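You operate a simulated robot arm through the tools that you are given. There is no shell and no other tool.

The job below is to be done with a simulated two-armed robot. You get a single attempt, and the scene is never put back.

Task
Wipe the oil off spot 2, then measure block 709 there with the height gauge.
Fine: put the cloth back; leave the probe on the block. What is to be rubbed or washed off counts as gone when no trace of it is left.

Only the result counts: the job must be done as asked and must still hold three seconds after the hand-in. Knocking over, shifting, dropping, spilling or breaking anything else fails it. Flat cloth is picked up by pressing the open fingertips on it (5 to 10 N) and closing them slowly along it; thin cloth reads only 2 to 8 mm in the jaws.

Robot
Two 7-joint arms with two-finger parallel grippers on one trunk that stands fixed in place. Base frame: the origin is at the foot of the trunk, x ahead of it, y to its left, z up; the work surface is at about z = 940. Readings come in mm, degrees, newtons and seconds.
The left shoulder is at [84, 171, 1224], the right one opposite. With the tool pointing down near the work surface each hand reaches from about 380 to 860 mm from the base axis, measured 20 degrees to its own side. Payload 4.4 kg a hand.
The tool frame of a hand sits at the grasp point between the pads (the TCP): z along the fingers, y along the line on which they close. The tips reach 23 mm beyond it. The gripper opens to 94 mm. The fingers are 38 mm wide and 10 mm thick; the gripper's body (54 by 96 mm) begins 39 mm behind the TCP.
Orientation is that of the tool frame in the base frame, as [roll, pitch, yaw] about the fixed x, y, z axes, in that order (R = Rz(yaw) Ry(pitch) Rx(roll)). With the fingers straight down and closing along the base's y, the tool's x points along the base's -x, its y along +y and its z along -z.

Tools
- The arms move only by the tool move_arm. It takes "left_increments", "right_increments" or both (then of equal length, played together; a hand with none holds still); each is text: rows parted by semicolons, each of 7 numbers parted by spaces: the closure, from 0 (fully open) to 1 (shut), then the shift along the tool's x, y, z in mm, then the turn, a rotation vector about the tool's x, y, z in degrees. In form: gripper dx dy dz ax ay az; .... A call has 1 to 20 rows; each row shifts and turns the commanded pose from where the row before left it, along the tool's axes as they then stand. Each row takes 0.2 s and may step no farther than 50 mm and 8.6 degrees from the row before; otherwise, or with a gripper value out of range, the whole call is refused. Where a pose cannot be reached the arm comes as near as it can. A force on the tool above 40 N (or 10 N above the force at the start of the call, whichever is more), or a blocked arm, ends the call early, and 0.2 s more pass. Each finger travels about 72 mm/s and halts on what it meets, pressing with about 24 N; the grip force reading is that of the motor and also rises with nothing between the fingers. The clock runs only during rows and for 0.2 s after the last one: add rows that do not move to give the fingers time. It gives the time, the measured TCP pose, the force on the tool (base axes), the opening and the grip force at its end, in the units of the frame above (readings bear some noise), with the torque about the TCP (base axes, N m) and any sound that the robot's microphone picked up, and new pictures: "show" is both (left out), scene, wrist or none (wrist: the cameras of the hands that moved).
- Cameras (640 x 400 px; columns grow to the right, rows downward): "scene" is now at [171.6, 47.8, 1396.9]; the picture's right is [0.42, -0.91, 0.00], its down [-0.28, -0.13, -0.95] and it looks along [0.87, 0.40, -0.31] (base axes); focal length 238 px, centre (320, 200). "left" rides on the left gripper at [87, -16, -74] in its tool frame; the picture's right is [0.18, 0.98, 0.00], its down [-0.58, 0.11, -0.81] and it looks along [-0.79, 0.15, 0.59] (tool axes); focal length 243 px, centre (320, 200). "right" rides on the right gripper at [86, 16, -75] in its tool frame; the picture's right is [-0.18, 0.98, 0.00], its down [-0.58, -0.11, -0.81] and it looks along [-0.79, -0.15, 0.59] (tool axes); focal length 243 px, centre (320, 200).
- slide_trunk(by): moves the trunk up (or, below 0, down) by that many mm; the arms and the scene camera ride with it, the base frame stays. It gives what a move gives, with no picture.
- aim_head(pan, tilt): turns the head with the scene camera to pan (to the left, within 80 degrees either way) and tilt (down, from -29 to 69), counted from straight ahead of the robot (the tilt from the chest, where the trunk bows). It gives what a move gives, and a new picture of the scene camera.
- probe_pixels(camera, pixels): for up to 12 pixels [column, row] of the newest picture of that camera ("zoom" is the newest enlarged one), the place [x, y, z] in the base frame of the surface seen there, good to about 2 mm, but the place of the scene camera against the robot may be out by one fixed shift of up to 25 mm in any direction. No time passes.
- inspect(camera, box): a new picture of the part [left, top, right, bottom] of that camera's present view, enlarged. No time passes.
- close_job(): hands the job in; it is judged then, once.

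Unless the task says otherwise, let go and move clear before handing in.

The tools are called after "Emit:" as name(argument=value, ...) on one line, values as JSON. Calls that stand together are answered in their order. move_arm: Moves the arms, as the interface text tells. Its arguments: {"type":"object","properties":{"left_increments":{"type":"string"},"right_increments":{"type":"string"},"show":{"type":"string","enum":["both","scene","wrist","none"]}},"required":[]} The other tools are called the same way: slide_trunk (by) moves the trunk up or down; aim_head (pan, tilt) turns the head that bears the scene camera; probe_pixels (camera, pixels) gives the place of the surface under pixels of a picture; inspect (camera, box) takes an enlarged picture of a part of a camera's view; close_job () hands the job in.

At the start:

```text
time_s: 0.0
left_eef_pos: [407.7, 467.1, 1335.2]
left_orientation: [179.9, 0.0, -179.9]
left_force: [-0.5, -1.1, 0.8]
left_ft_torque: [-0.02, 0.0, 0.01]
left_width: 94.0
left_finger_force: 0.1
right_eef_pos: [529.2, -28.4, 1289.7]
right_orientation: [179.9, -0.1, -180.0]
right_force: [-1.3, 0.3, 0.3]
right_ft_torque: [0.0, 0.04, 0.02]
right_width: 93.8
right_finger_force: 0.1
trunk travel left (down, up): [-235.0, 153.0]
head pan, tilt (commanded): [24.6, 18.0]
```

scene: 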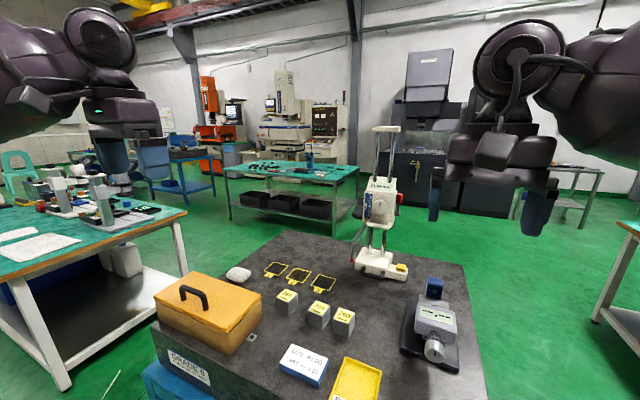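
right: 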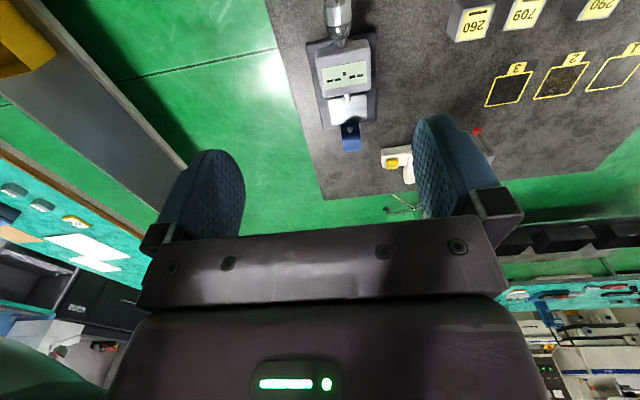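
left: 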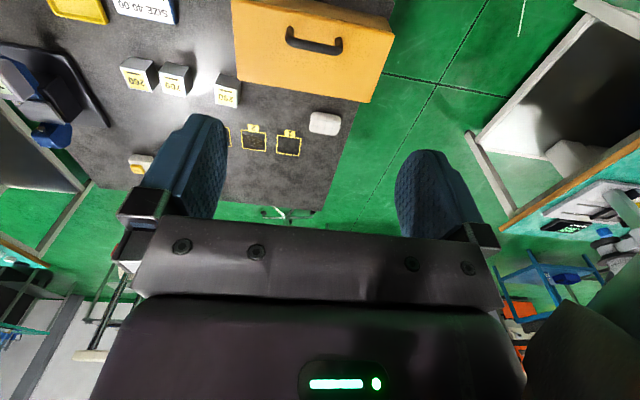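

The scene shows a plate with three yellow-marked spots (around 275-322, 270-283), three blocks (287-343, 300-320), a height gauge (380, 230), a white cloth/pad (238, 273), a sign and yellow tray, and a micrometer/caliper. I'll enlarge the relevant parts first.

Emit:
inspect(camera="scene", box=[210, 240, 370, 340])

Emit:
inspect(camera="scene", box=[320, 120, 480, 290])

Emit:
inspect(camera="scene", box=[250, 320, 410, 400])

Emit:
inspect(camera="left", box=[100, 0, 400, 200])

Emit:
inspect(camera="right", box=[280, 0, 640, 220])

```text
4.00 times, centred on (290, 290) of scene
```

zoom: 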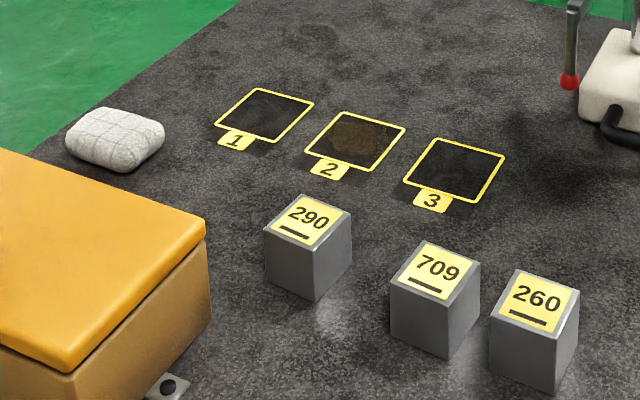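

```text
2.35 times, centred on (400, 205) of scene
```

zoom: 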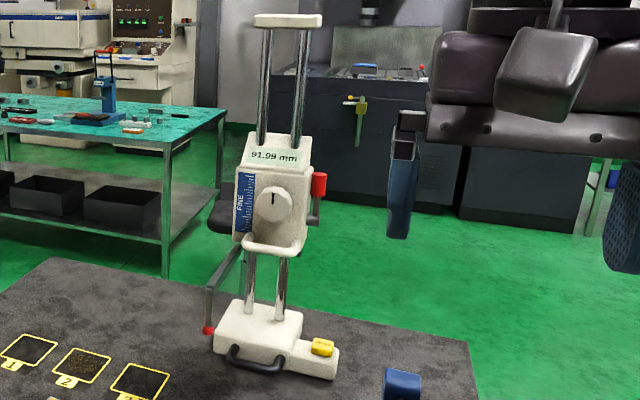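

```text
4.00 times, centred on (330, 360) of scene
```

zoom: 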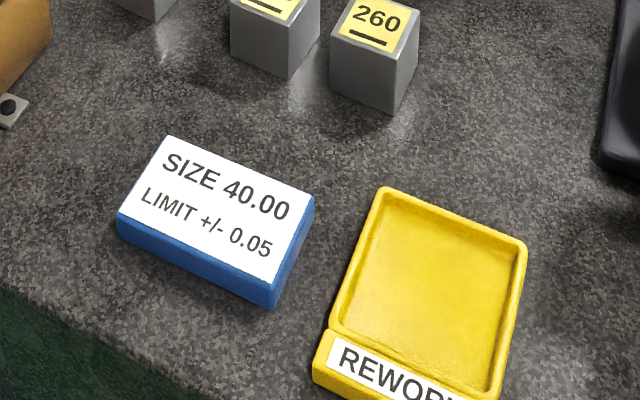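

```text
2.00 times, centred on (250, 100) of left
```

zoom: 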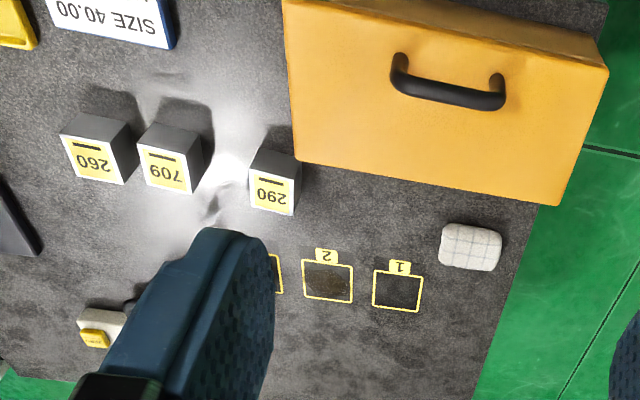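

```text
1.78 times, centred on (460, 110) of right
```

zoom: 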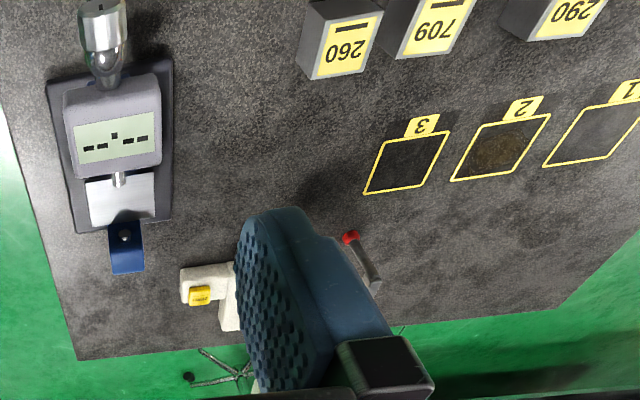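

The zooms show spot 2 has a brown oil film, a folded checked cloth pad lies at left of spot 1, block 709 is the middle block, and the gauge reads 91.99 mm with a red probe ball. I'll measure the places next.

Emit:
inspect(camera="scene", box=[340, 170, 420, 220])

Emit:
inspect(camera="scene", box=[340, 220, 420, 290])

Emit:
probe_pixels(camera="scene", pixels=[[238, 273], [298, 276], [275, 269], [323, 283], [287, 295], [319, 308], [343, 316], [352.5, 260], [378, 262], [401, 267], [382, 185], [386, 128]])

Emit:
probe_pixels(camera="left", pixels=[[335, 118], [263, 141], [300, 146], [235, 99], [180, 92], [141, 82]])

Emit:
probe_pixels(camera="right", pixels=[[562, 82], [508, 88], [525, 12], [473, 25], [477, 131], [489, 155], [391, 165]])

```text
8.00 times, centred on (380, 195) of scene
```

zoom: 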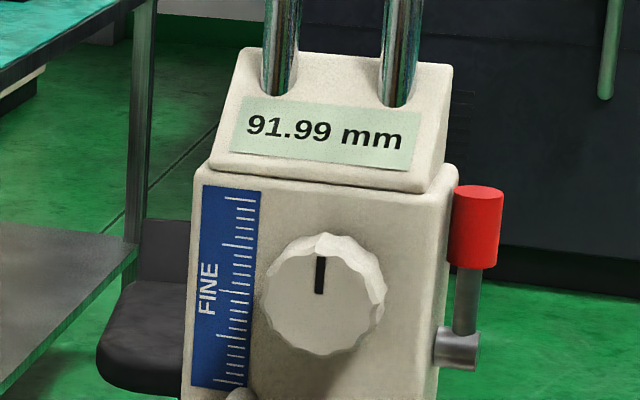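

```text
5.71 times, centred on (380, 255) of scene
```

zoom: 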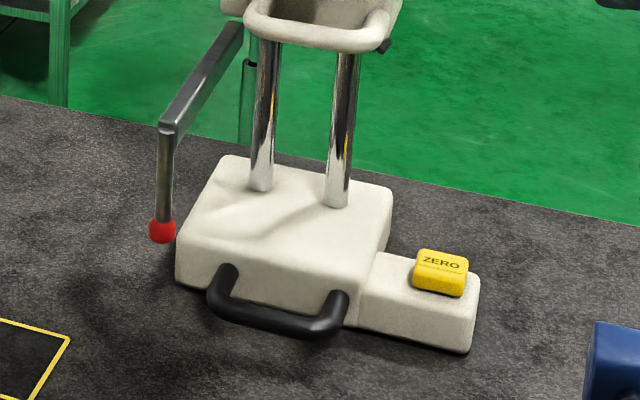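

```text
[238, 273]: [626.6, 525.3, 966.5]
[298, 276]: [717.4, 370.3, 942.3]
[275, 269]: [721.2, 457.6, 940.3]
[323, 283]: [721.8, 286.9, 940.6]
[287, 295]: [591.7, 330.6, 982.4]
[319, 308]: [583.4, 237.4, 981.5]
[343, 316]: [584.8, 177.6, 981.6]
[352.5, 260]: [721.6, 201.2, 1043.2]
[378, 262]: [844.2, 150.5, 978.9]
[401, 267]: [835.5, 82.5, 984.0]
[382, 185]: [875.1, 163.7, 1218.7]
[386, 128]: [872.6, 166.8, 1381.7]
```

```text
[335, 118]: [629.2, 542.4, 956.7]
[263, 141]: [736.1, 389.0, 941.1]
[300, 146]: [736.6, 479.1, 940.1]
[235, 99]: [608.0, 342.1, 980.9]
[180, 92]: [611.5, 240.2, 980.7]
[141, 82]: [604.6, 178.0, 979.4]
```

```text
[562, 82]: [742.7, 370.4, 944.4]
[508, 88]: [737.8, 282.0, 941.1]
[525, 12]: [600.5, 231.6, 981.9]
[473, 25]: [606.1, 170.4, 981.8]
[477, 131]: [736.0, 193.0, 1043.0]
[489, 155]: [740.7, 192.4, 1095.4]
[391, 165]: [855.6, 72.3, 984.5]
```

The probe ball is about 92 mm above the plate (z≈1043 top, y≈197) and in line with the spots, so the gauge will have to slide left by about 170 mm to get the probe over spot 2. I'll look closer at the gauge carriage and handle before moving.

Emit:
aim_head(pan=12, tilt=28)

```text
time_s: 0.8
left_eef_pos: [407.9, 467.8, 1335.6]
left_orientation: [-180.0, 0.1, -179.9]
left_force: [0.2, 0.1, 0.5]
left_ft_torque: [-0.01, 0.0, 0.04]
left_width: 94.2
left_finger_force: 0.0
right_eef_pos: [529.6, -27.1, 1288.7]
right_orientation: [180.0, 0.0, 179.9]
right_force: [-0.6, 0.5, -0.1]
right_ft_torque: [-0.03, -0.01, 0.02]
right_width: 94.0
right_finger_force: 0.0
trunk travel left (down, up): [-235.0, 153.0]
head pan, tilt (commanded): [12.0, 28.0]
```

scene: 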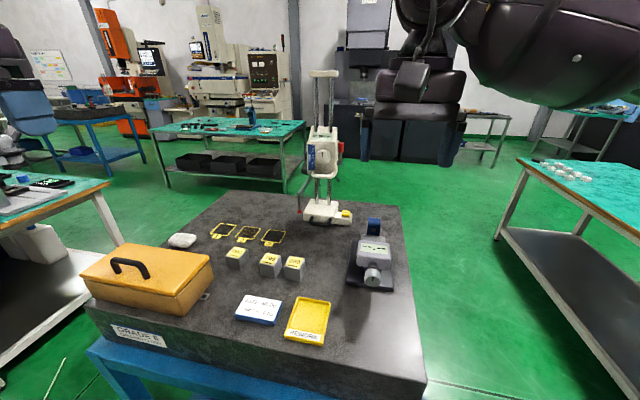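

Emit:
inspect(camera="scene", box=[280, 60, 370, 150])

Emit:
inspect(camera="scene", box=[275, 140, 365, 235])

Emit:
inspect(camera="scene", box=[160, 205, 320, 305])

```text
4.44 times, centred on (325, 105) of scene
```

zoom: 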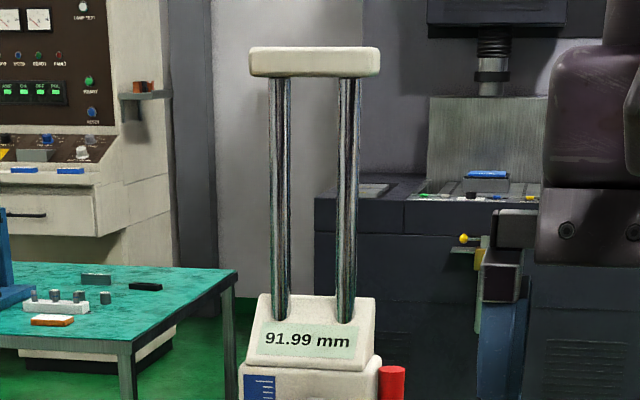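

```text
4.21 times, centred on (320, 188) of scene
```

zoom: 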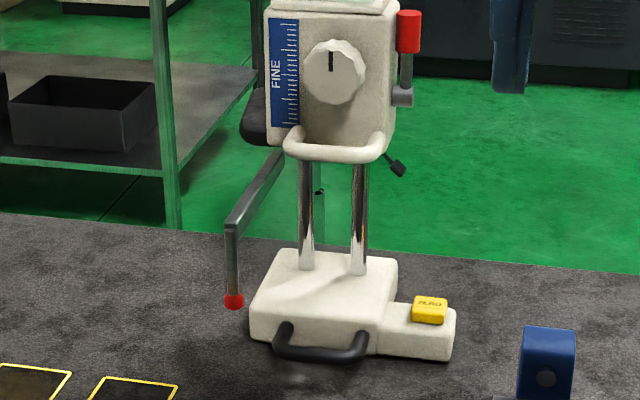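

```text
4.00 times, centred on (240, 255) of scene
```

zoom: 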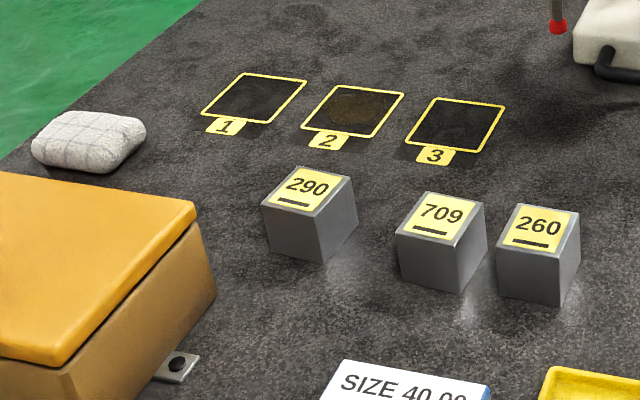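

The gauge has a loop at the bottom of the carriage, a red lever (likely a clamp) and a FINE knob; the plate row shows spot 2's oil. I'll first measure the box by the cloth so that the left hand can come down without hitting it.

Emit:
probe_pixels(camera="left", pixels=[[238, 80], [370, 100], [312, 40], [392, 15], [314, 112], [338, 113], [341, 130], [315, 133], [325, 122], [240, 5]])

Emit:
inspect(camera="left", box=[220, 90, 360, 180])

```text
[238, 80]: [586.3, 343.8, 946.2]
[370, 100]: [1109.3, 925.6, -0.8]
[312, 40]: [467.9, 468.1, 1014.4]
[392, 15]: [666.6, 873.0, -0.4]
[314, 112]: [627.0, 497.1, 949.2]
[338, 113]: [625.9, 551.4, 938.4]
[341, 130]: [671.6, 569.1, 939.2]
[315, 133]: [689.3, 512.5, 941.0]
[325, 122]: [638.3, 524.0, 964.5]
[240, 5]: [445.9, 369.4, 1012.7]
```

```text
4.44 times, centred on (290, 135) of left
```

zoom: 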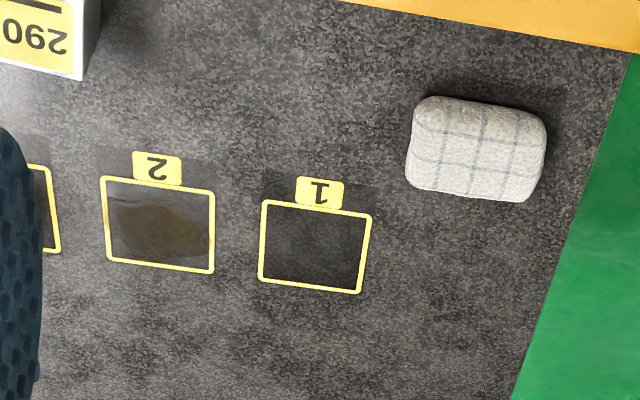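

The cloth pad sits at about (640, 527), top z≈965, clear of the box (top z≈1014). I'll bring the left hand above it for a close look.

Emit:
move_arm(left_increments="0 -29 7.5 30 0 0 0; 0 -29 7.5 30 0 0 0; 0 -29 7.5 30 0 0 0; 0 -29 7.5 30 0 0 0; 0 -29 7.5 30 0 0 0; 0 -29 7.5 30 0 0 0; 0 -29 7.5 30 0 0 0; 0 -29 7.5 30 0 0 0; 0 0 0 0 0 0 0", show="both")

```text
time_s: 2.8
left_eef_pos: [639.5, 528.9, 1094.6]
left_orientation: [-179.9, 0.3, -179.8]
left_force: [-0.1, -0.1, -0.1]
left_ft_torque: [-0.03, -0.04, 0.0]
left_width: 93.9
left_finger_force: 0.0
right_eef_pos: [527.5, -27.8, 1291.5]
right_orientation: [180.0, 0.1, 179.9]
right_force: [-0.3, 0.7, 0.3]
right_ft_torque: [0.01, 0.02, 0.0]
right_width: 93.9
right_finger_force: 0.1
trunk travel left (down, up): [-235.0, 153.0]
head pan, tilt (commanded): [12.0, 28.0]
```

scene: 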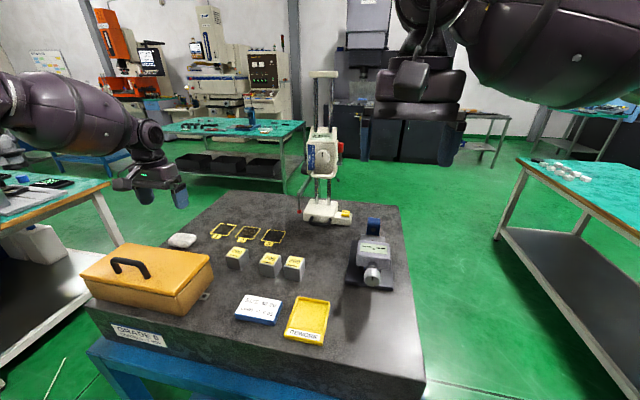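
left: 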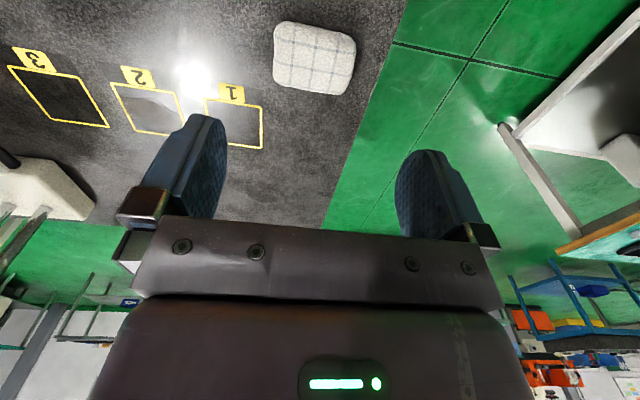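

The cloth is now clear in the left picture at about (273-356, 22-95). I'll probe its edges and top.

Emit:
probe_pixels(camera="left", pixels=[[275, 55], [356, 60], [315, 25], [315, 55], [310, 92], [290, 30], [345, 85], [280, 80], [350, 40]])

Emit:
probe_pixels(camera="left", pixels=[[111, 84], [173, 92], [130, 128], [183, 134], [204, 99], [262, 107], [213, 142], [260, 148], [9, 67], [75, 77], [44, 119], [107, 126]])

Emit:
inspect(camera="left", box=[0, 0, 370, 200])

```text
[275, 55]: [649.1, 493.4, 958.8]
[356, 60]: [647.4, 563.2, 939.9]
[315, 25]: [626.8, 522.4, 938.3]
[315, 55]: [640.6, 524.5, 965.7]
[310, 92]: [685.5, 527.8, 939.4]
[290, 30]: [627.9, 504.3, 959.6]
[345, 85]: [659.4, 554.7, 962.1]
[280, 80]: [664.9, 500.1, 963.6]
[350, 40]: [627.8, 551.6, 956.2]
```

```text
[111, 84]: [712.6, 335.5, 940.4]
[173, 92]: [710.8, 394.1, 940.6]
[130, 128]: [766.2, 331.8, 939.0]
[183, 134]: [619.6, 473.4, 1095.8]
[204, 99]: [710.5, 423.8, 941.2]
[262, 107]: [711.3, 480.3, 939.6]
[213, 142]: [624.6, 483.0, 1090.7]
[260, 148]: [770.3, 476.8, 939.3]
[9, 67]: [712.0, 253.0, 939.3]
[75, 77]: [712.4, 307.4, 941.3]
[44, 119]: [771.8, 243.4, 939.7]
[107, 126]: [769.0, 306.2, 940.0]
```

```text
1.73 times, centred on (185, 100) of left
```

zoom: 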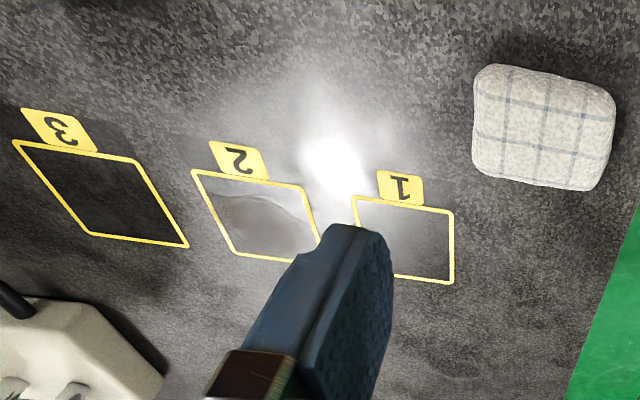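

Spot 2 spans about x 712–768, y 334–394 and the cloth is centred near (648, 526). Before descending I'll check the box's far edge for hand clearance.

Emit:
probe_pixels(camera="scene", pixels=[[206, 255], [160, 249], [125, 245], [209, 262], [180, 241], [190, 236], [130, 263]])

Emit:
move_arm(left_increments="0 -8 -3 30 0 0 0; 0 0 0 30 0 0 0; 0 0 0 0 0 0 0", show="wrist")

```text
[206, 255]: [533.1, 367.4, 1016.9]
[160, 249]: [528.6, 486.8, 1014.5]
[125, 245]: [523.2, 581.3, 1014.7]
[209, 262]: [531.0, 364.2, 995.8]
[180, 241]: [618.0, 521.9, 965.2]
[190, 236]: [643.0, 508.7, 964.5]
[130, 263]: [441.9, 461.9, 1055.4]
```

```text
time_s: 3.5
left_eef_pos: [633.0, 522.7, 1040.1]
left_orientation: [179.9, 0.1, -179.9]
left_force: [-0.2, 0.1, 0.3]
left_ft_torque: [0.0, 0.0, -0.02]
left_width: 93.7
left_finger_force: 0.0
left hand out of reach, approached as far as the arm can: row 1, 2
right_eef_pos: [528.9, -29.0, 1288.8]
right_orientation: [180.0, -0.1, -180.0]
right_force: [1.0, -0.5, 0.0]
right_ft_torque: [-0.01, -0.03, -0.04]
right_width: 94.2
right_finger_force: 0.0
trunk travel left (down, up): [-235.0, 153.0]
head pan, tilt (commanded): [12.0, 28.0]
```

left: 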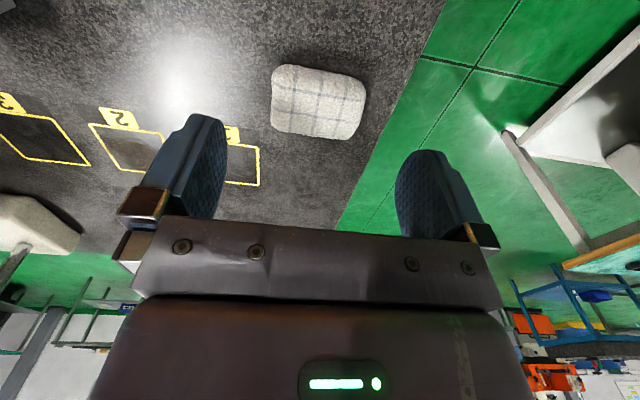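

At x≈633 the left arm is at the limit of its reach at this trunk height. I'll raise the left hand and then lower the trunk by 100 mm to gain reach.

Emit:
move_arm(left_increments="0 10 0 -35 0 0 0; 0 10 0 -40 0 0 0; 0 0 0 -40 0 0 0; 0 0 0 0 0 0 0", show="none")

Emit:
slide_trunk(by=-100)

```text
time_s: 4.5
left_eef_pos: [612.2, 524.6, 1158.2]
left_orientation: [179.9, -0.1, -179.9]
left_force: [0.4, 0.2, -0.1]
left_ft_torque: [-0.03, -0.02, 0.03]
left_width: 94.1
left_finger_force: 0.1
right_eef_pos: [528.6, -27.6, 1289.3]
right_orientation: [-179.9, -0.1, 179.9]
right_force: [0.0, 0.8, -0.3]
right_ft_torque: [-0.02, 0.04, -0.01]
right_width: 94.2
right_finger_force: 0.0
trunk travel left (down, up): [-235.0, 153.0]
head pan, tilt (commanded): [12.0, 28.0]
```

```text
time_s: 5.9
left_eef_pos: [611.1, 523.1, 1059.9]
left_orientation: [-180.0, 0.3, -179.9]
left_force: [-0.2, -0.5, 0.5]
left_ft_torque: [-0.03, -0.01, 0.02]
left_width: 94.0
left_finger_force: 0.0
right_eef_pos: [526.9, -29.4, 1192.8]
right_orientation: [179.9, 0.2, -180.0]
right_force: [0.3, -0.7, -0.4]
right_ft_torque: [0.02, -0.02, -0.03]
right_width: 93.9
right_finger_force: 0.0
trunk travel left (down, up): [-135.0, 253.0]
head pan, tilt (commanded): [12.0, 28.0]
```

The trunk is down and the left TCP is at (611, 523, 1060). I'll move above the cloth centre and down to z≈1000, tips still above the pad.

Emit:
move_arm(left_increments="0 -19 1 0 0 0 0; 0 -18 2 0 0 0 0; 0 0 0 30 0 0 0; 0 0 0 25 0 0 0; 0 0 0 0 0 0 0", show="wrist")

```text
time_s: 7.1
left_eef_pos: [650.7, 525.9, 1003.5]
left_orientation: [179.9, 0.1, -179.9]
left_force: [0.3, -0.9, 1.0]
left_ft_torque: [-0.03, -0.02, 0.02]
left_width: 94.0
left_finger_force: 0.0
right_eef_pos: [527.9, -28.4, 1189.8]
right_orientation: [-179.9, -0.1, -179.9]
right_force: [1.0, 0.2, 0.1]
right_ft_torque: [0.03, 0.01, 0.01]
right_width: 93.9
right_finger_force: 0.1
trunk travel left (down, up): [-135.0, 253.0]
head pan, tilt (commanded): [12.0, 28.0]
```

left: 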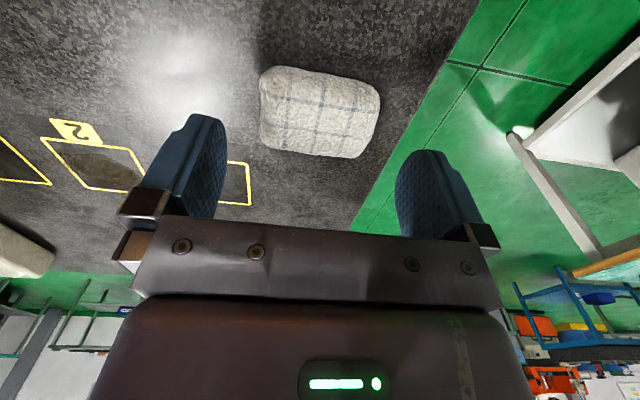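

The left hand reached (651, 526, 1003); the pad shows at (260-380, 66-158). I'll probe its outline once more for its centre and turn.

Emit:
probe_pixels(camera="left", pixels=[[264, 90], [264, 135], [285, 72], [350, 80], [374, 100], [360, 140], [340, 153], [285, 148], [318, 112], [318, 150]])

Emit:
inspect(camera="left", box=[200, 40, 440, 190])

```text
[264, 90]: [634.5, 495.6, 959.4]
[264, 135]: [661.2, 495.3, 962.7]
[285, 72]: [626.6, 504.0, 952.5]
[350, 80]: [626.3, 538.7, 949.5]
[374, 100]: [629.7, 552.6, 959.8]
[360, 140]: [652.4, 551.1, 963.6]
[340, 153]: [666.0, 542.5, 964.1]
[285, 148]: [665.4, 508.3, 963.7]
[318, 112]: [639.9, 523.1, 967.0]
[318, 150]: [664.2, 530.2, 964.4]
```

```text
2.67 times, centred on (320, 115) of left
```

zoom: 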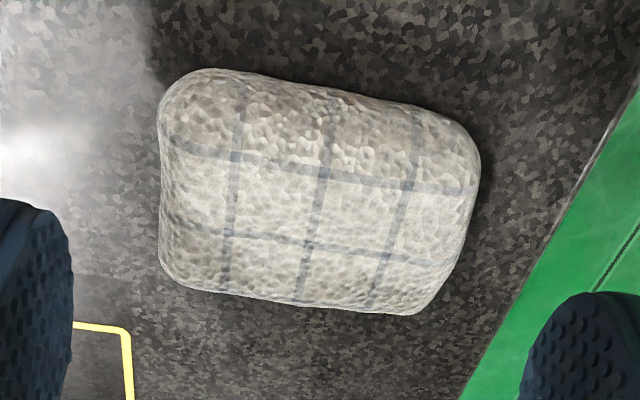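

The pad is nearly aligned with base axes, centred about (647, 524), 63 mm along y. I'll descend so the fingertips are about 9 mm above the plate and close on it.

Emit:
move_arm(left_increments="0 2 -1 15 0 0 0; 0 0 0 15 0 0 0; 0 0 0 0 0 0 0; 0.2 0 0 0 0 0 0; 0.4 0 0 0 0 0 0; 0.6 0 0 0 0 0 0; 0.6 0 0 0 0 0 0; 0.6 0 0 0 0 0 0", show="wrist")

```text
time_s: 8.9
left_eef_pos: [648.7, 526.2, 973.0]
left_orientation: [-180.0, 0.2, -179.9]
left_force: [-0.1, 1.3, 1.2]
left_ft_torque: [0.07, 0.0, 0.02]
left_width: 68.9
left_finger_force: 24.3
right_eef_pos: [530.1, -28.5, 1190.0]
right_orientation: [179.9, 0.0, 179.9]
right_force: [0.3, -0.6, -0.3]
right_ft_torque: [-0.01, 0.03, -0.01]
right_width: 93.9
right_finger_force: 0.1
trunk travel left (down, up): [-135.0, 253.0]
head pan, tilt (commanded): [12.0, 28.0]
```

left: 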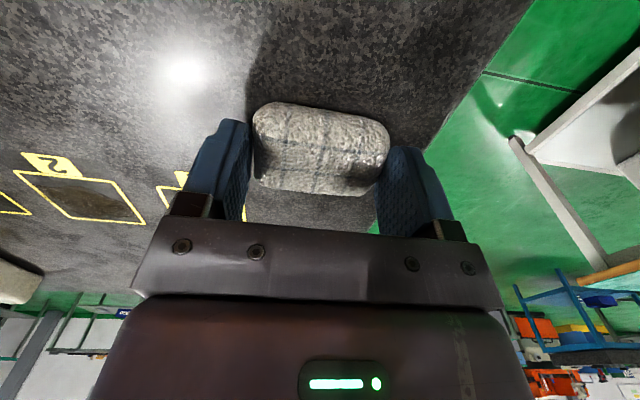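

The pad is gripped (68.9 mm, 24 N) with the hand at (648.7, 526.2, 973) — that is the place to return it to. I'll lift it and carry it over spot 2.

Emit:
move_arm(left_increments="0.6 0 0 -20 0 0 0; 0.6 0 0 -25 0 0 0; 0.6 -18 -32 0 0 0 0; 0.6 -18 -32 0 0 0 0; 0.6 -18 -32 0 0 0 0; 0.6 -18 -32 0 0 0 0; 0.6 -19 -33 0 0 0 0; 0.6 0 0 0 0 0 0", show="both")

```text
time_s: 10.7
left_eef_pos: [739.5, 363.1, 1019.4]
left_orientation: [-180.0, 0.1, -179.8]
left_force: [0.4, -0.3, -0.6]
left_ft_torque: [-0.02, 0.01, -0.01]
left_width: 68.9
left_finger_force: 24.1
right_eef_pos: [528.9, -29.5, 1189.8]
right_orientation: [-179.9, -0.1, 179.9]
right_force: [-0.2, 0.2, 0.5]
right_ft_torque: [-0.01, -0.03, -0.01]
right_width: 94.0
right_finger_force: 0.0
trunk travel left (down, up): [-135.0, 253.0]
head pan, tilt (commanded): [12.0, 28.0]
```

scene: 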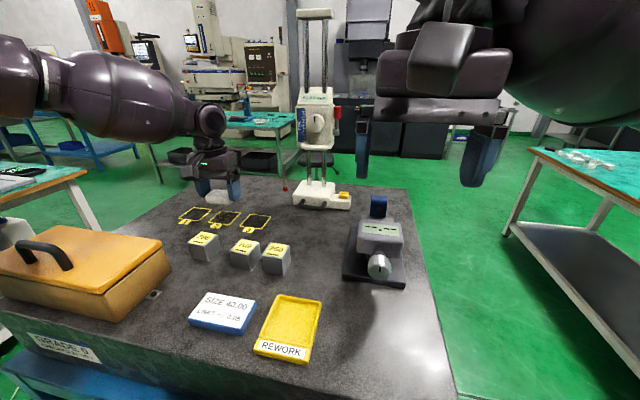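
left: 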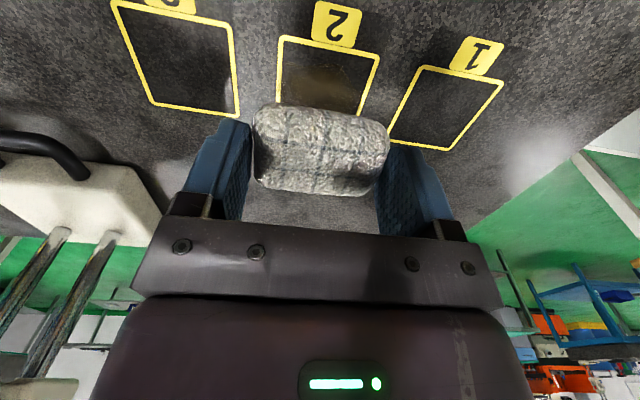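

The pad is over spot 2; frame corners show at (282,38) and (378,56). I'll re-check the spot's place from this view before pressing.

Emit:
probe_pixels(camera="left", pixels=[[280, 37], [379, 56], [276, 95], [362, 115], [445, 67], [501, 83], [113, 3], [232, 27], [324, 80]])

Emit:
inspect(camera="left", box=[240, 0, 420, 120])

```text
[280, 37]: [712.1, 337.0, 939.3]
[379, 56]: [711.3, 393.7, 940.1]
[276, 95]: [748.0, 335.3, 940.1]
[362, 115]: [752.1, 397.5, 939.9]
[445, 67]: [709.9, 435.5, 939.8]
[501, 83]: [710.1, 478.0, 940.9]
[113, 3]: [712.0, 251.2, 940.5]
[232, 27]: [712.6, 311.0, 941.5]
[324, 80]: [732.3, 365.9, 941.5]
```

```text
3.33 times, centred on (330, 60) of left
```

zoom: 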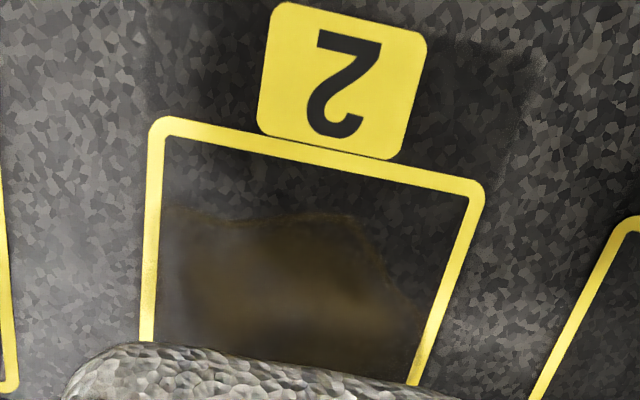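

Spot 2's frame spans x 711–769, y 335–395, so its centre is (740, 365). I'll lower the pad to near contact and read the force.

Emit:
move_arm(left_increments="0.6 0 0 20 0 0 0; 0.6 0 1 20 0 0 0; 0.6 0 0 5 0 0 0; 0.6 0 0 3 0 0 0; 0.6 0 0 0 0 0 0", show="none")

```text
time_s: 11.9
left_eef_pos: [739.3, 364.5, 973.5]
left_orientation: [-180.0, 0.4, -179.9]
left_force: [2.0, 4.0, 16.2]
left_ft_torque: [0.16, 0.18, -0.04]
left_width: 69.0
left_finger_force: 23.9
right_eef_pos: [527.7, -29.6, 1190.4]
right_orientation: [179.9, 0.1, -179.9]
right_force: [0.7, 0.2, -0.2]
right_ft_torque: [0.01, -0.01, 0.02]
right_width: 94.0
right_finger_force: 0.0
trunk travel left (down, up): [-135.0, 253.0]
head pan, tilt (commanded): [12.0, 28.0]
```

The pad presses with 16 N at (739, 364.5). I'll ease slightly and rub over the whole spot in overlapping strokes.

Emit:
move_arm(left_increments="0.6 -9 0 -0.5 0 0 0; 0.6 -9 0 0 0 0 0; 0.6 0 10 0 0 0 0; 0.6 9 0 0 0 0 0; 0.6 9 0 0 0 0 0; 0.6 9 0 0 0 0 0; 0.6 9 0 0 0 0 0; 0.6 0 -10 0 0 0 0; 0.6 -9 0 0 0 0 0; 0.6 -9 0 0 0 0 0; 0.6 -9 0 0 0 0 0; 0.6 -9 0 0 0 0 0; 0.6 0 -10 0 0 0 0; 0.6 9 0 0 0 0 0; 0.6 9 0 0 0 0 0; 0.6 9 0 0 0 0 0; 0.6 9 0 0 0 0 0; 0.6 -9 5 0 0 0 0; 0.6 -9 5 0 0 0 0", show="wrist")

```text
time_s: 15.9
left_eef_pos: [736.6, 363.2, 973.3]
left_orientation: [179.9, 0.1, -179.9]
left_force: [-10.9, -5.9, 21.9]
left_ft_torque: [-0.29, 0.17, -0.11]
left_width: 68.6
left_finger_force: 23.6
right_eef_pos: [526.1, -30.5, 1191.3]
right_orientation: [179.9, 0.1, -180.0]
right_force: [0.1, -0.3, 0.0]
right_ft_torque: [0.01, 0.0, 0.03]
right_width: 93.8
right_finger_force: 0.1
trunk travel left (down, up): [-135.0, 253.0]
head pan, tilt (commanded): [12.0, 28.0]
```

left: 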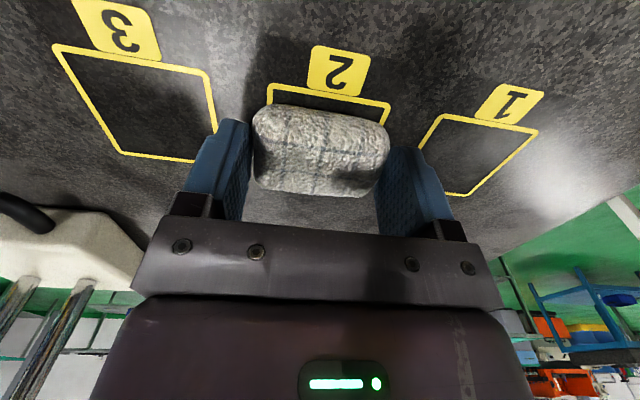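

The strokes ran with about 22 N; now I'll lift and draw back to look at the whole spot.

Emit:
move_arm(left_increments="0.6 0 0 -20 0 0 0; 0.6 0 0 -30 0 0 0; 0.6 30 0 -30 0 0 0; 0.6 40 0 0 0 0 0; 0.6 0 0 0 0 0 0", show="wrist")

Emit:
inspect(camera="left", box=[220, 0, 460, 150])

Emit:
inspect(camera="scene", box=[170, 200, 290, 275])

```text
time_s: 17.1
left_eef_pos: [670.3, 366.7, 1050.0]
left_orientation: [-180.0, -0.1, -179.9]
left_force: [0.0, -0.1, -0.8]
left_ft_torque: [-0.01, 0.01, -0.01]
left_width: 68.7
left_finger_force: 23.8
right_eef_pos: [528.5, -28.5, 1188.0]
right_orientation: [180.0, -0.1, 180.0]
right_force: [-0.2, -0.8, 1.1]
right_ft_torque: [0.0, 0.0, 0.01]
right_width: 93.8
right_finger_force: 0.1
trunk travel left (down, up): [-135.0, 253.0]
head pan, tilt (commanded): [12.0, 28.0]
```

left: 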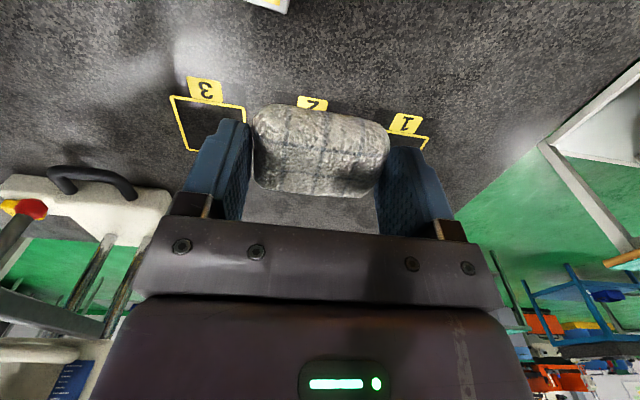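

```text
2.67 times, centred on (340, 75) of left
```

zoom: 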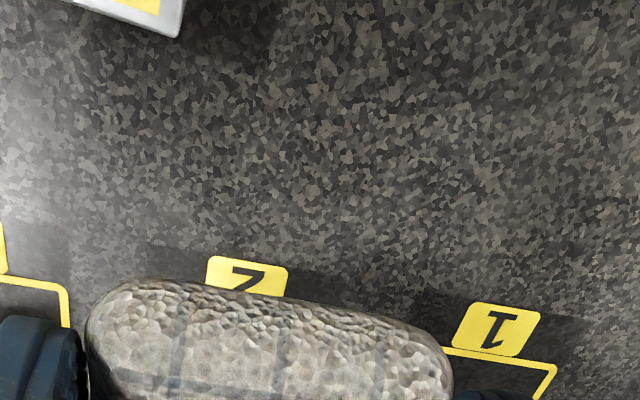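

```text
5.33 times, centred on (230, 238) of scene
```

zoom: 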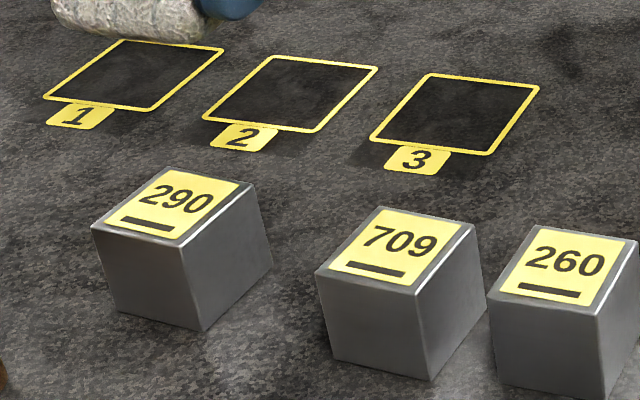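

The scene zoom shows spot 2 without the brown film, but I want a closer look. I'll shift the hand left so the wrist camera sees the spot past the pad.

Emit:
move_arm(left_increments="0.6 10 40 0 0 0 0; 0.6 10 40 0 0 0 0; 0.6 10 40 0 0 0 0; 0.6 0 0 0 0 0 0", show="both")

Emit:
inspect(camera="left", box=[60, 40, 260, 165])

Emit:
inspect(camera="scene", box=[195, 200, 255, 238])

```text
time_s: 18.1
left_eef_pos: [638.0, 486.4, 1049.5]
left_orientation: [-180.0, 0.0, -179.9]
left_force: [-0.4, 0.1, -0.5]
left_ft_torque: [0.01, 0.02, 0.03]
left_width: 68.9
left_finger_force: 24.3
right_eef_pos: [528.9, -28.0, 1189.6]
right_orientation: [-180.0, -0.1, -180.0]
right_force: [0.2, -0.2, 0.8]
right_ft_torque: [0.02, 0.01, 0.01]
right_width: 93.9
right_finger_force: 0.0
trunk travel left (down, up): [-135.0, 253.0]
head pan, tilt (commanded): [12.0, 28.0]
```

scene: 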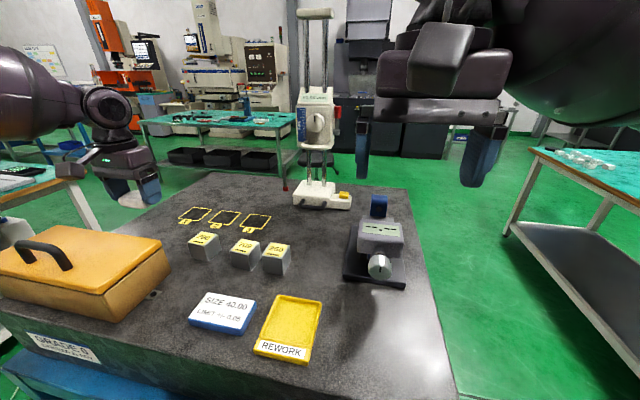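
left: 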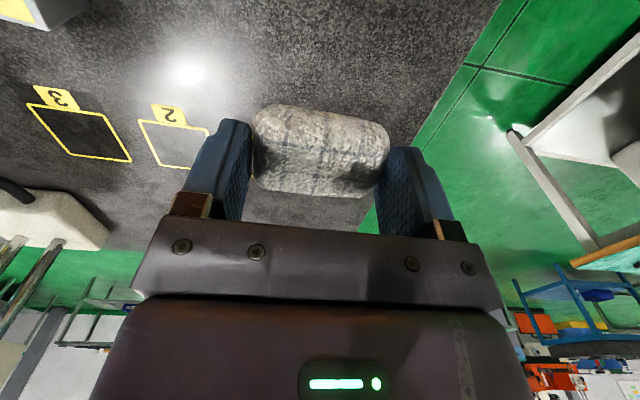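

```text
3.20 times, centred on (160, 102) of left
```

zoom: 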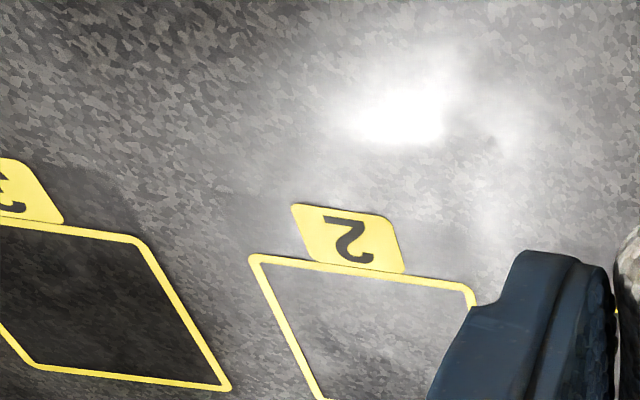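

```text
10.53 times, centred on (225, 219) of scene
```

zoom: 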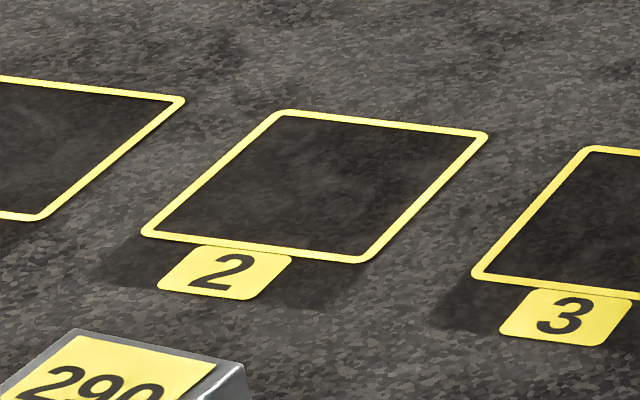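

Spot 2's zoom looks clean of the brown film but slightly mottled; I'll compare it with spots 1 and 3 at the same scale.

Emit:
inspect(camera="scene", box=[225, 205, 285, 243])

Emit:
inspect(camera="scene", box=[165, 195, 225, 233])

Emit:
inspect(camera="scene", box=[208, 207, 244, 228])

```text
10.53 times, centred on (255, 224) of scene
```

zoom: 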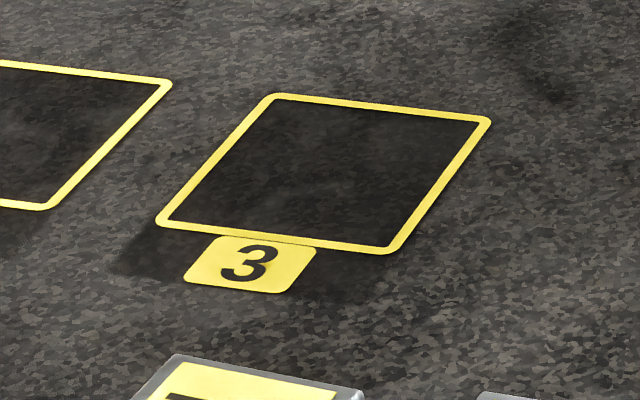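

```text
10.53 times, centred on (195, 214) of scene
```

zoom: 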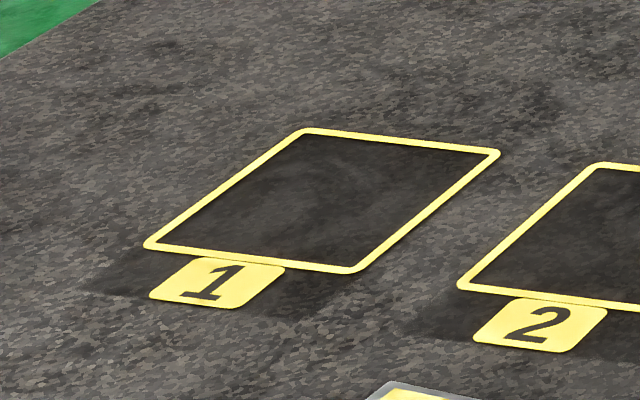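

```text
16.00 times, centred on (226, 218) of scene
```

zoom: 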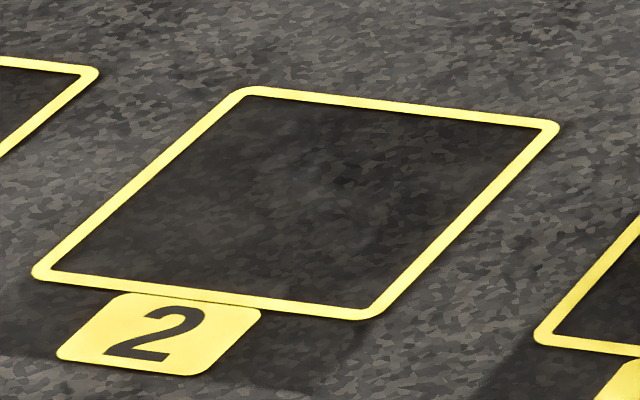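

Spot 2 now looks like its neighbours, but since no trace may remain I'll give it a second, wider pass. First I go back over the spot and down to contact.

Emit:
move_arm(left_increments="0.6 -25 -30 0 0 0 0; 0.6 -25 -30 0 0 0 0; 0.6 -26 -30 0 0 0 0; 0.6 -26 -31 0 0 0 0; 0.6 0 0 30 0 0 0; 0.6 0 0 30 0 0 0; 0.6 0 0 13 0 0 0; 0.6 0 0 4 0 0 0; 0.6 0 0 0 0 0 0", show="none")

```text
time_s: 20.1
left_eef_pos: [741.0, 364.8, 973.5]
left_orientation: [179.9, 0.1, -179.9]
left_force: [0.0, 0.2, -0.3]
left_ft_torque: [-0.01, -0.01, -0.04]
left_width: 68.8
left_finger_force: 24.1
right_eef_pos: [528.4, -28.9, 1188.8]
right_orientation: [179.9, 0.0, 180.0]
right_force: [-0.7, 0.1, 1.1]
right_ft_torque: [0.02, 0.0, 0.04]
right_width: 93.9
right_finger_force: 0.1
trunk travel left (down, up): [-135.0, 253.0]
head pan, tilt (commanded): [12.0, 28.0]
```

Just touching (no force) at z 973.5. I'll press about 1.8 mm more and rub with side-to-side strokes at four depths.

Emit:
move_arm(left_increments="0.6 0 0 1.8 0 0 0; 0.6 8 5 0 0 0 0; 0.6 8 5 0 0 0 0; 0.6 0 -10 0 0 0 0; 0.6 0 -10 0 0 0 0; 0.6 -11 0 0 0 0 0; 0.6 0 10 0 0 0 0; 0.6 0 10 0 0 0 0; 0.6 -11 0 0 0 0 0; 0.6 0 -10 0 0 0 0; 0.6 0 -10 0 0 0 0; 0.6 -10 0 0 0 0 0; 0.6 0 10 0 0 0 0; 0.6 0 10 0 0 0 0; 0.6 8 0 0 0 0 0; 0.6 0 -10 0 0 0 0; 0.6 0 -10 0 0 0 0; 0.6 8 10 0 0 0 0; 0.6 0 0 0 0 0 0", show="none")

```text
time_s: 24.1
left_eef_pos: [740.2, 365.2, 972.2]
left_orientation: [-180.0, 0.1, -179.9]
left_force: [0.7, -3.7, 8.0]
left_ft_torque: [-0.06, -0.03, -0.01]
left_width: 68.9
left_finger_force: 23.7
right_eef_pos: [527.7, -27.8, 1189.3]
right_orientation: [-180.0, 0.0, -180.0]
right_force: [0.5, 1.6, 0.0]
right_ft_torque: [0.0, -0.02, 0.01]
right_width: 94.2
right_finger_force: 0.0
trunk travel left (down, up): [-135.0, 253.0]
head pan, tilt (commanded): [12.0, 28.0]
```

Second pass done with about 8 N. Now I'll lift and carry the pad back over its original place (648.7, 526.2).

Emit:
move_arm(left_increments="0.6 0 0 -20 0 0 0; 0.6 0 0 -25 0 0 0; 0.6 18 32 0 0 0 0; 0.6 18 32 0 0 0 0; 0.6 18 32 0 0 0 0; 0.6 18 32 0 0 0 0; 0.6 19.5 33 0 0 0 0; 0.6 0 0 0 0 0 0; 0.6 0 0 0 0 0 0", show="both")

Emit:
inspect(camera="scene", box=[165, 195, 285, 270])

```text
time_s: 26.1
left_eef_pos: [649.9, 525.5, 1016.5]
left_orientation: [-179.9, 0.0, -179.9]
left_force: [-0.5, -0.8, 0.1]
left_ft_torque: [0.0, -0.02, 0.01]
left_width: 69.2
left_finger_force: 23.3
right_eef_pos: [529.4, -29.2, 1188.9]
right_orientation: [-180.0, 0.0, -180.0]
right_force: [-0.2, -0.7, -0.1]
right_ft_torque: [-0.01, 0.0, 0.01]
right_width: 94.2
right_finger_force: 0.0
trunk travel left (down, up): [-135.0, 253.0]
head pan, tilt (commanded): [12.0, 28.0]
```

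scene: 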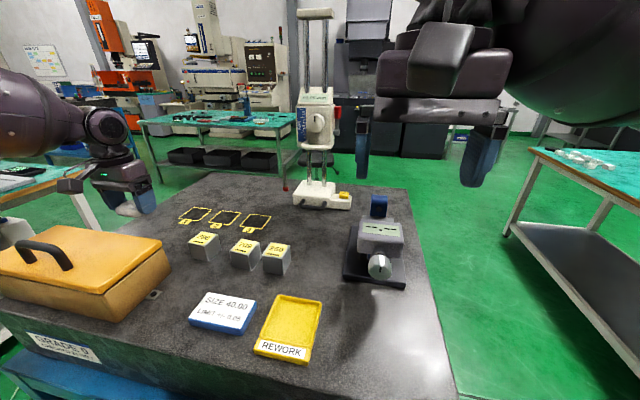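
left: 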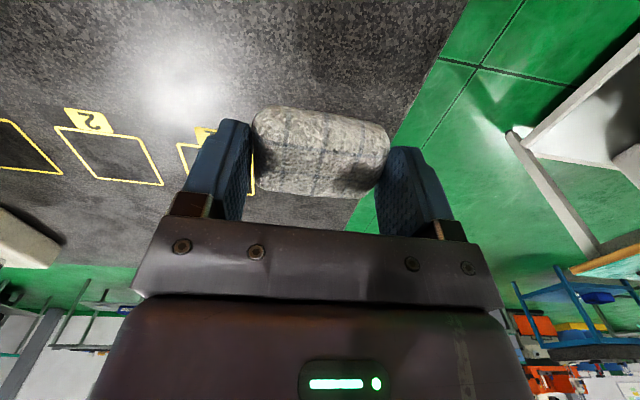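

```text
5.33 times, centred on (225, 232) of scene
```

zoom: 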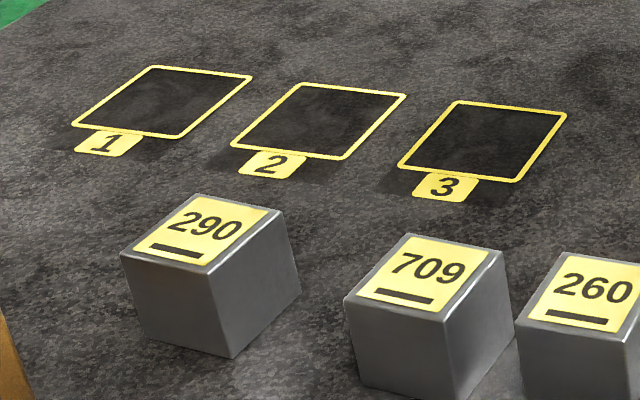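

The scene zoom shows spot 2 as dark and even as its neighbours. I'll check the same spot in the wrist view, then lower the pad.

Emit:
inspect(camera="left", box=[0, 90, 200, 215])

Emit:
move_arm(left_increments="0.6 1 1 20 0 0 0; 0.6 0 0 18 0 0 0; 0.6 0 0 4 0 0 0; 0.6 0 0 0 0 0 0", show="none")

```text
3.20 times, centred on (100, 152) of left
```

zoom: 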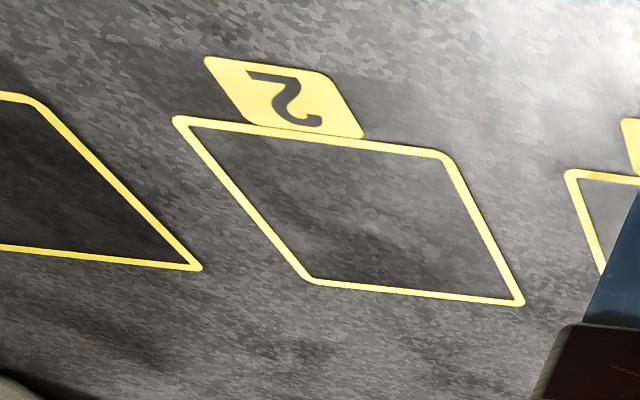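

```text
time_s: 27.1
left_eef_pos: [648.2, 525.8, 973.0]
left_orientation: [-180.0, 0.1, 180.0]
left_force: [0.7, -0.1, -0.7]
left_ft_torque: [-0.01, -0.02, 0.02]
left_width: 68.9
left_finger_force: 23.9
right_eef_pos: [528.9, -27.4, 1190.0]
right_orientation: [-180.0, 0.0, -179.9]
right_force: [1.0, -0.3, -1.0]
right_ft_torque: [0.03, 0.0, 0.0]
right_width: 94.0
right_finger_force: 0.1
trunk travel left (down, up): [-135.0, 253.0]
head pan, tilt (commanded): [12.0, 28.0]
```

Spot 2 is clean in the wrist view too, and the pad is back at (648, 526) just about on the plate. I'll lower a hair more, open, and rise.

Emit:
move_arm(left_increments="0.6 0 0 0.8 0 0 0; 0.6 0 0 0 0 0 0; 0.2 0 0 0 0 0 0; 0 0 0 0 0 0 0; 0 0 0 0 0 0 0; 0 0 0 -15 0 0 0; 0 0 0 -20 0 0 0; 0 0 0 -30 0 0 0; 0 0 0 0 0 0 0", show="both")

```text
time_s: 29.1
left_eef_pos: [649.0, 527.2, 1036.9]
left_orientation: [-180.0, -0.1, -179.9]
left_force: [0.4, 0.5, -0.4]
left_ft_torque: [-0.01, 0.03, 0.04]
left_width: 94.1
left_finger_force: 0.0
right_eef_pos: [530.5, -28.3, 1189.3]
right_orientation: [180.0, -0.1, -180.0]
right_force: [-0.4, -0.1, -0.6]
right_ft_torque: [-0.01, 0.01, 0.0]
right_width: 94.2
right_finger_force: 0.0
trunk travel left (down, up): [-135.0, 253.0]
head pan, tilt (commanded): [12.0, 28.0]
```

scene: 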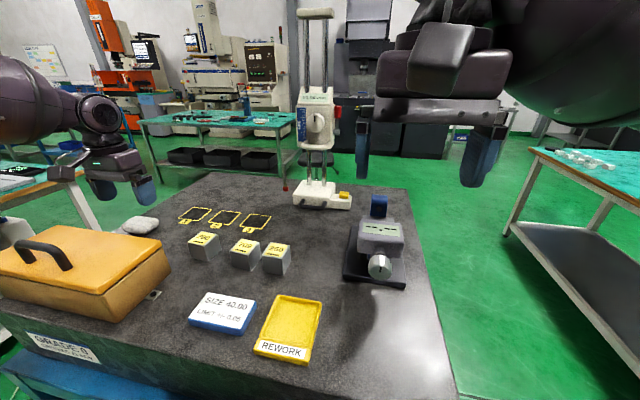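
left: 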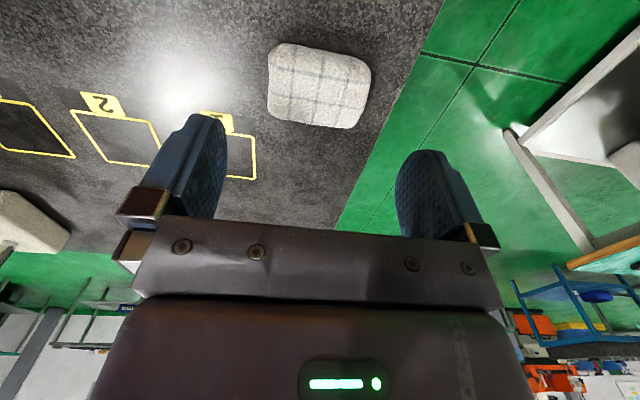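

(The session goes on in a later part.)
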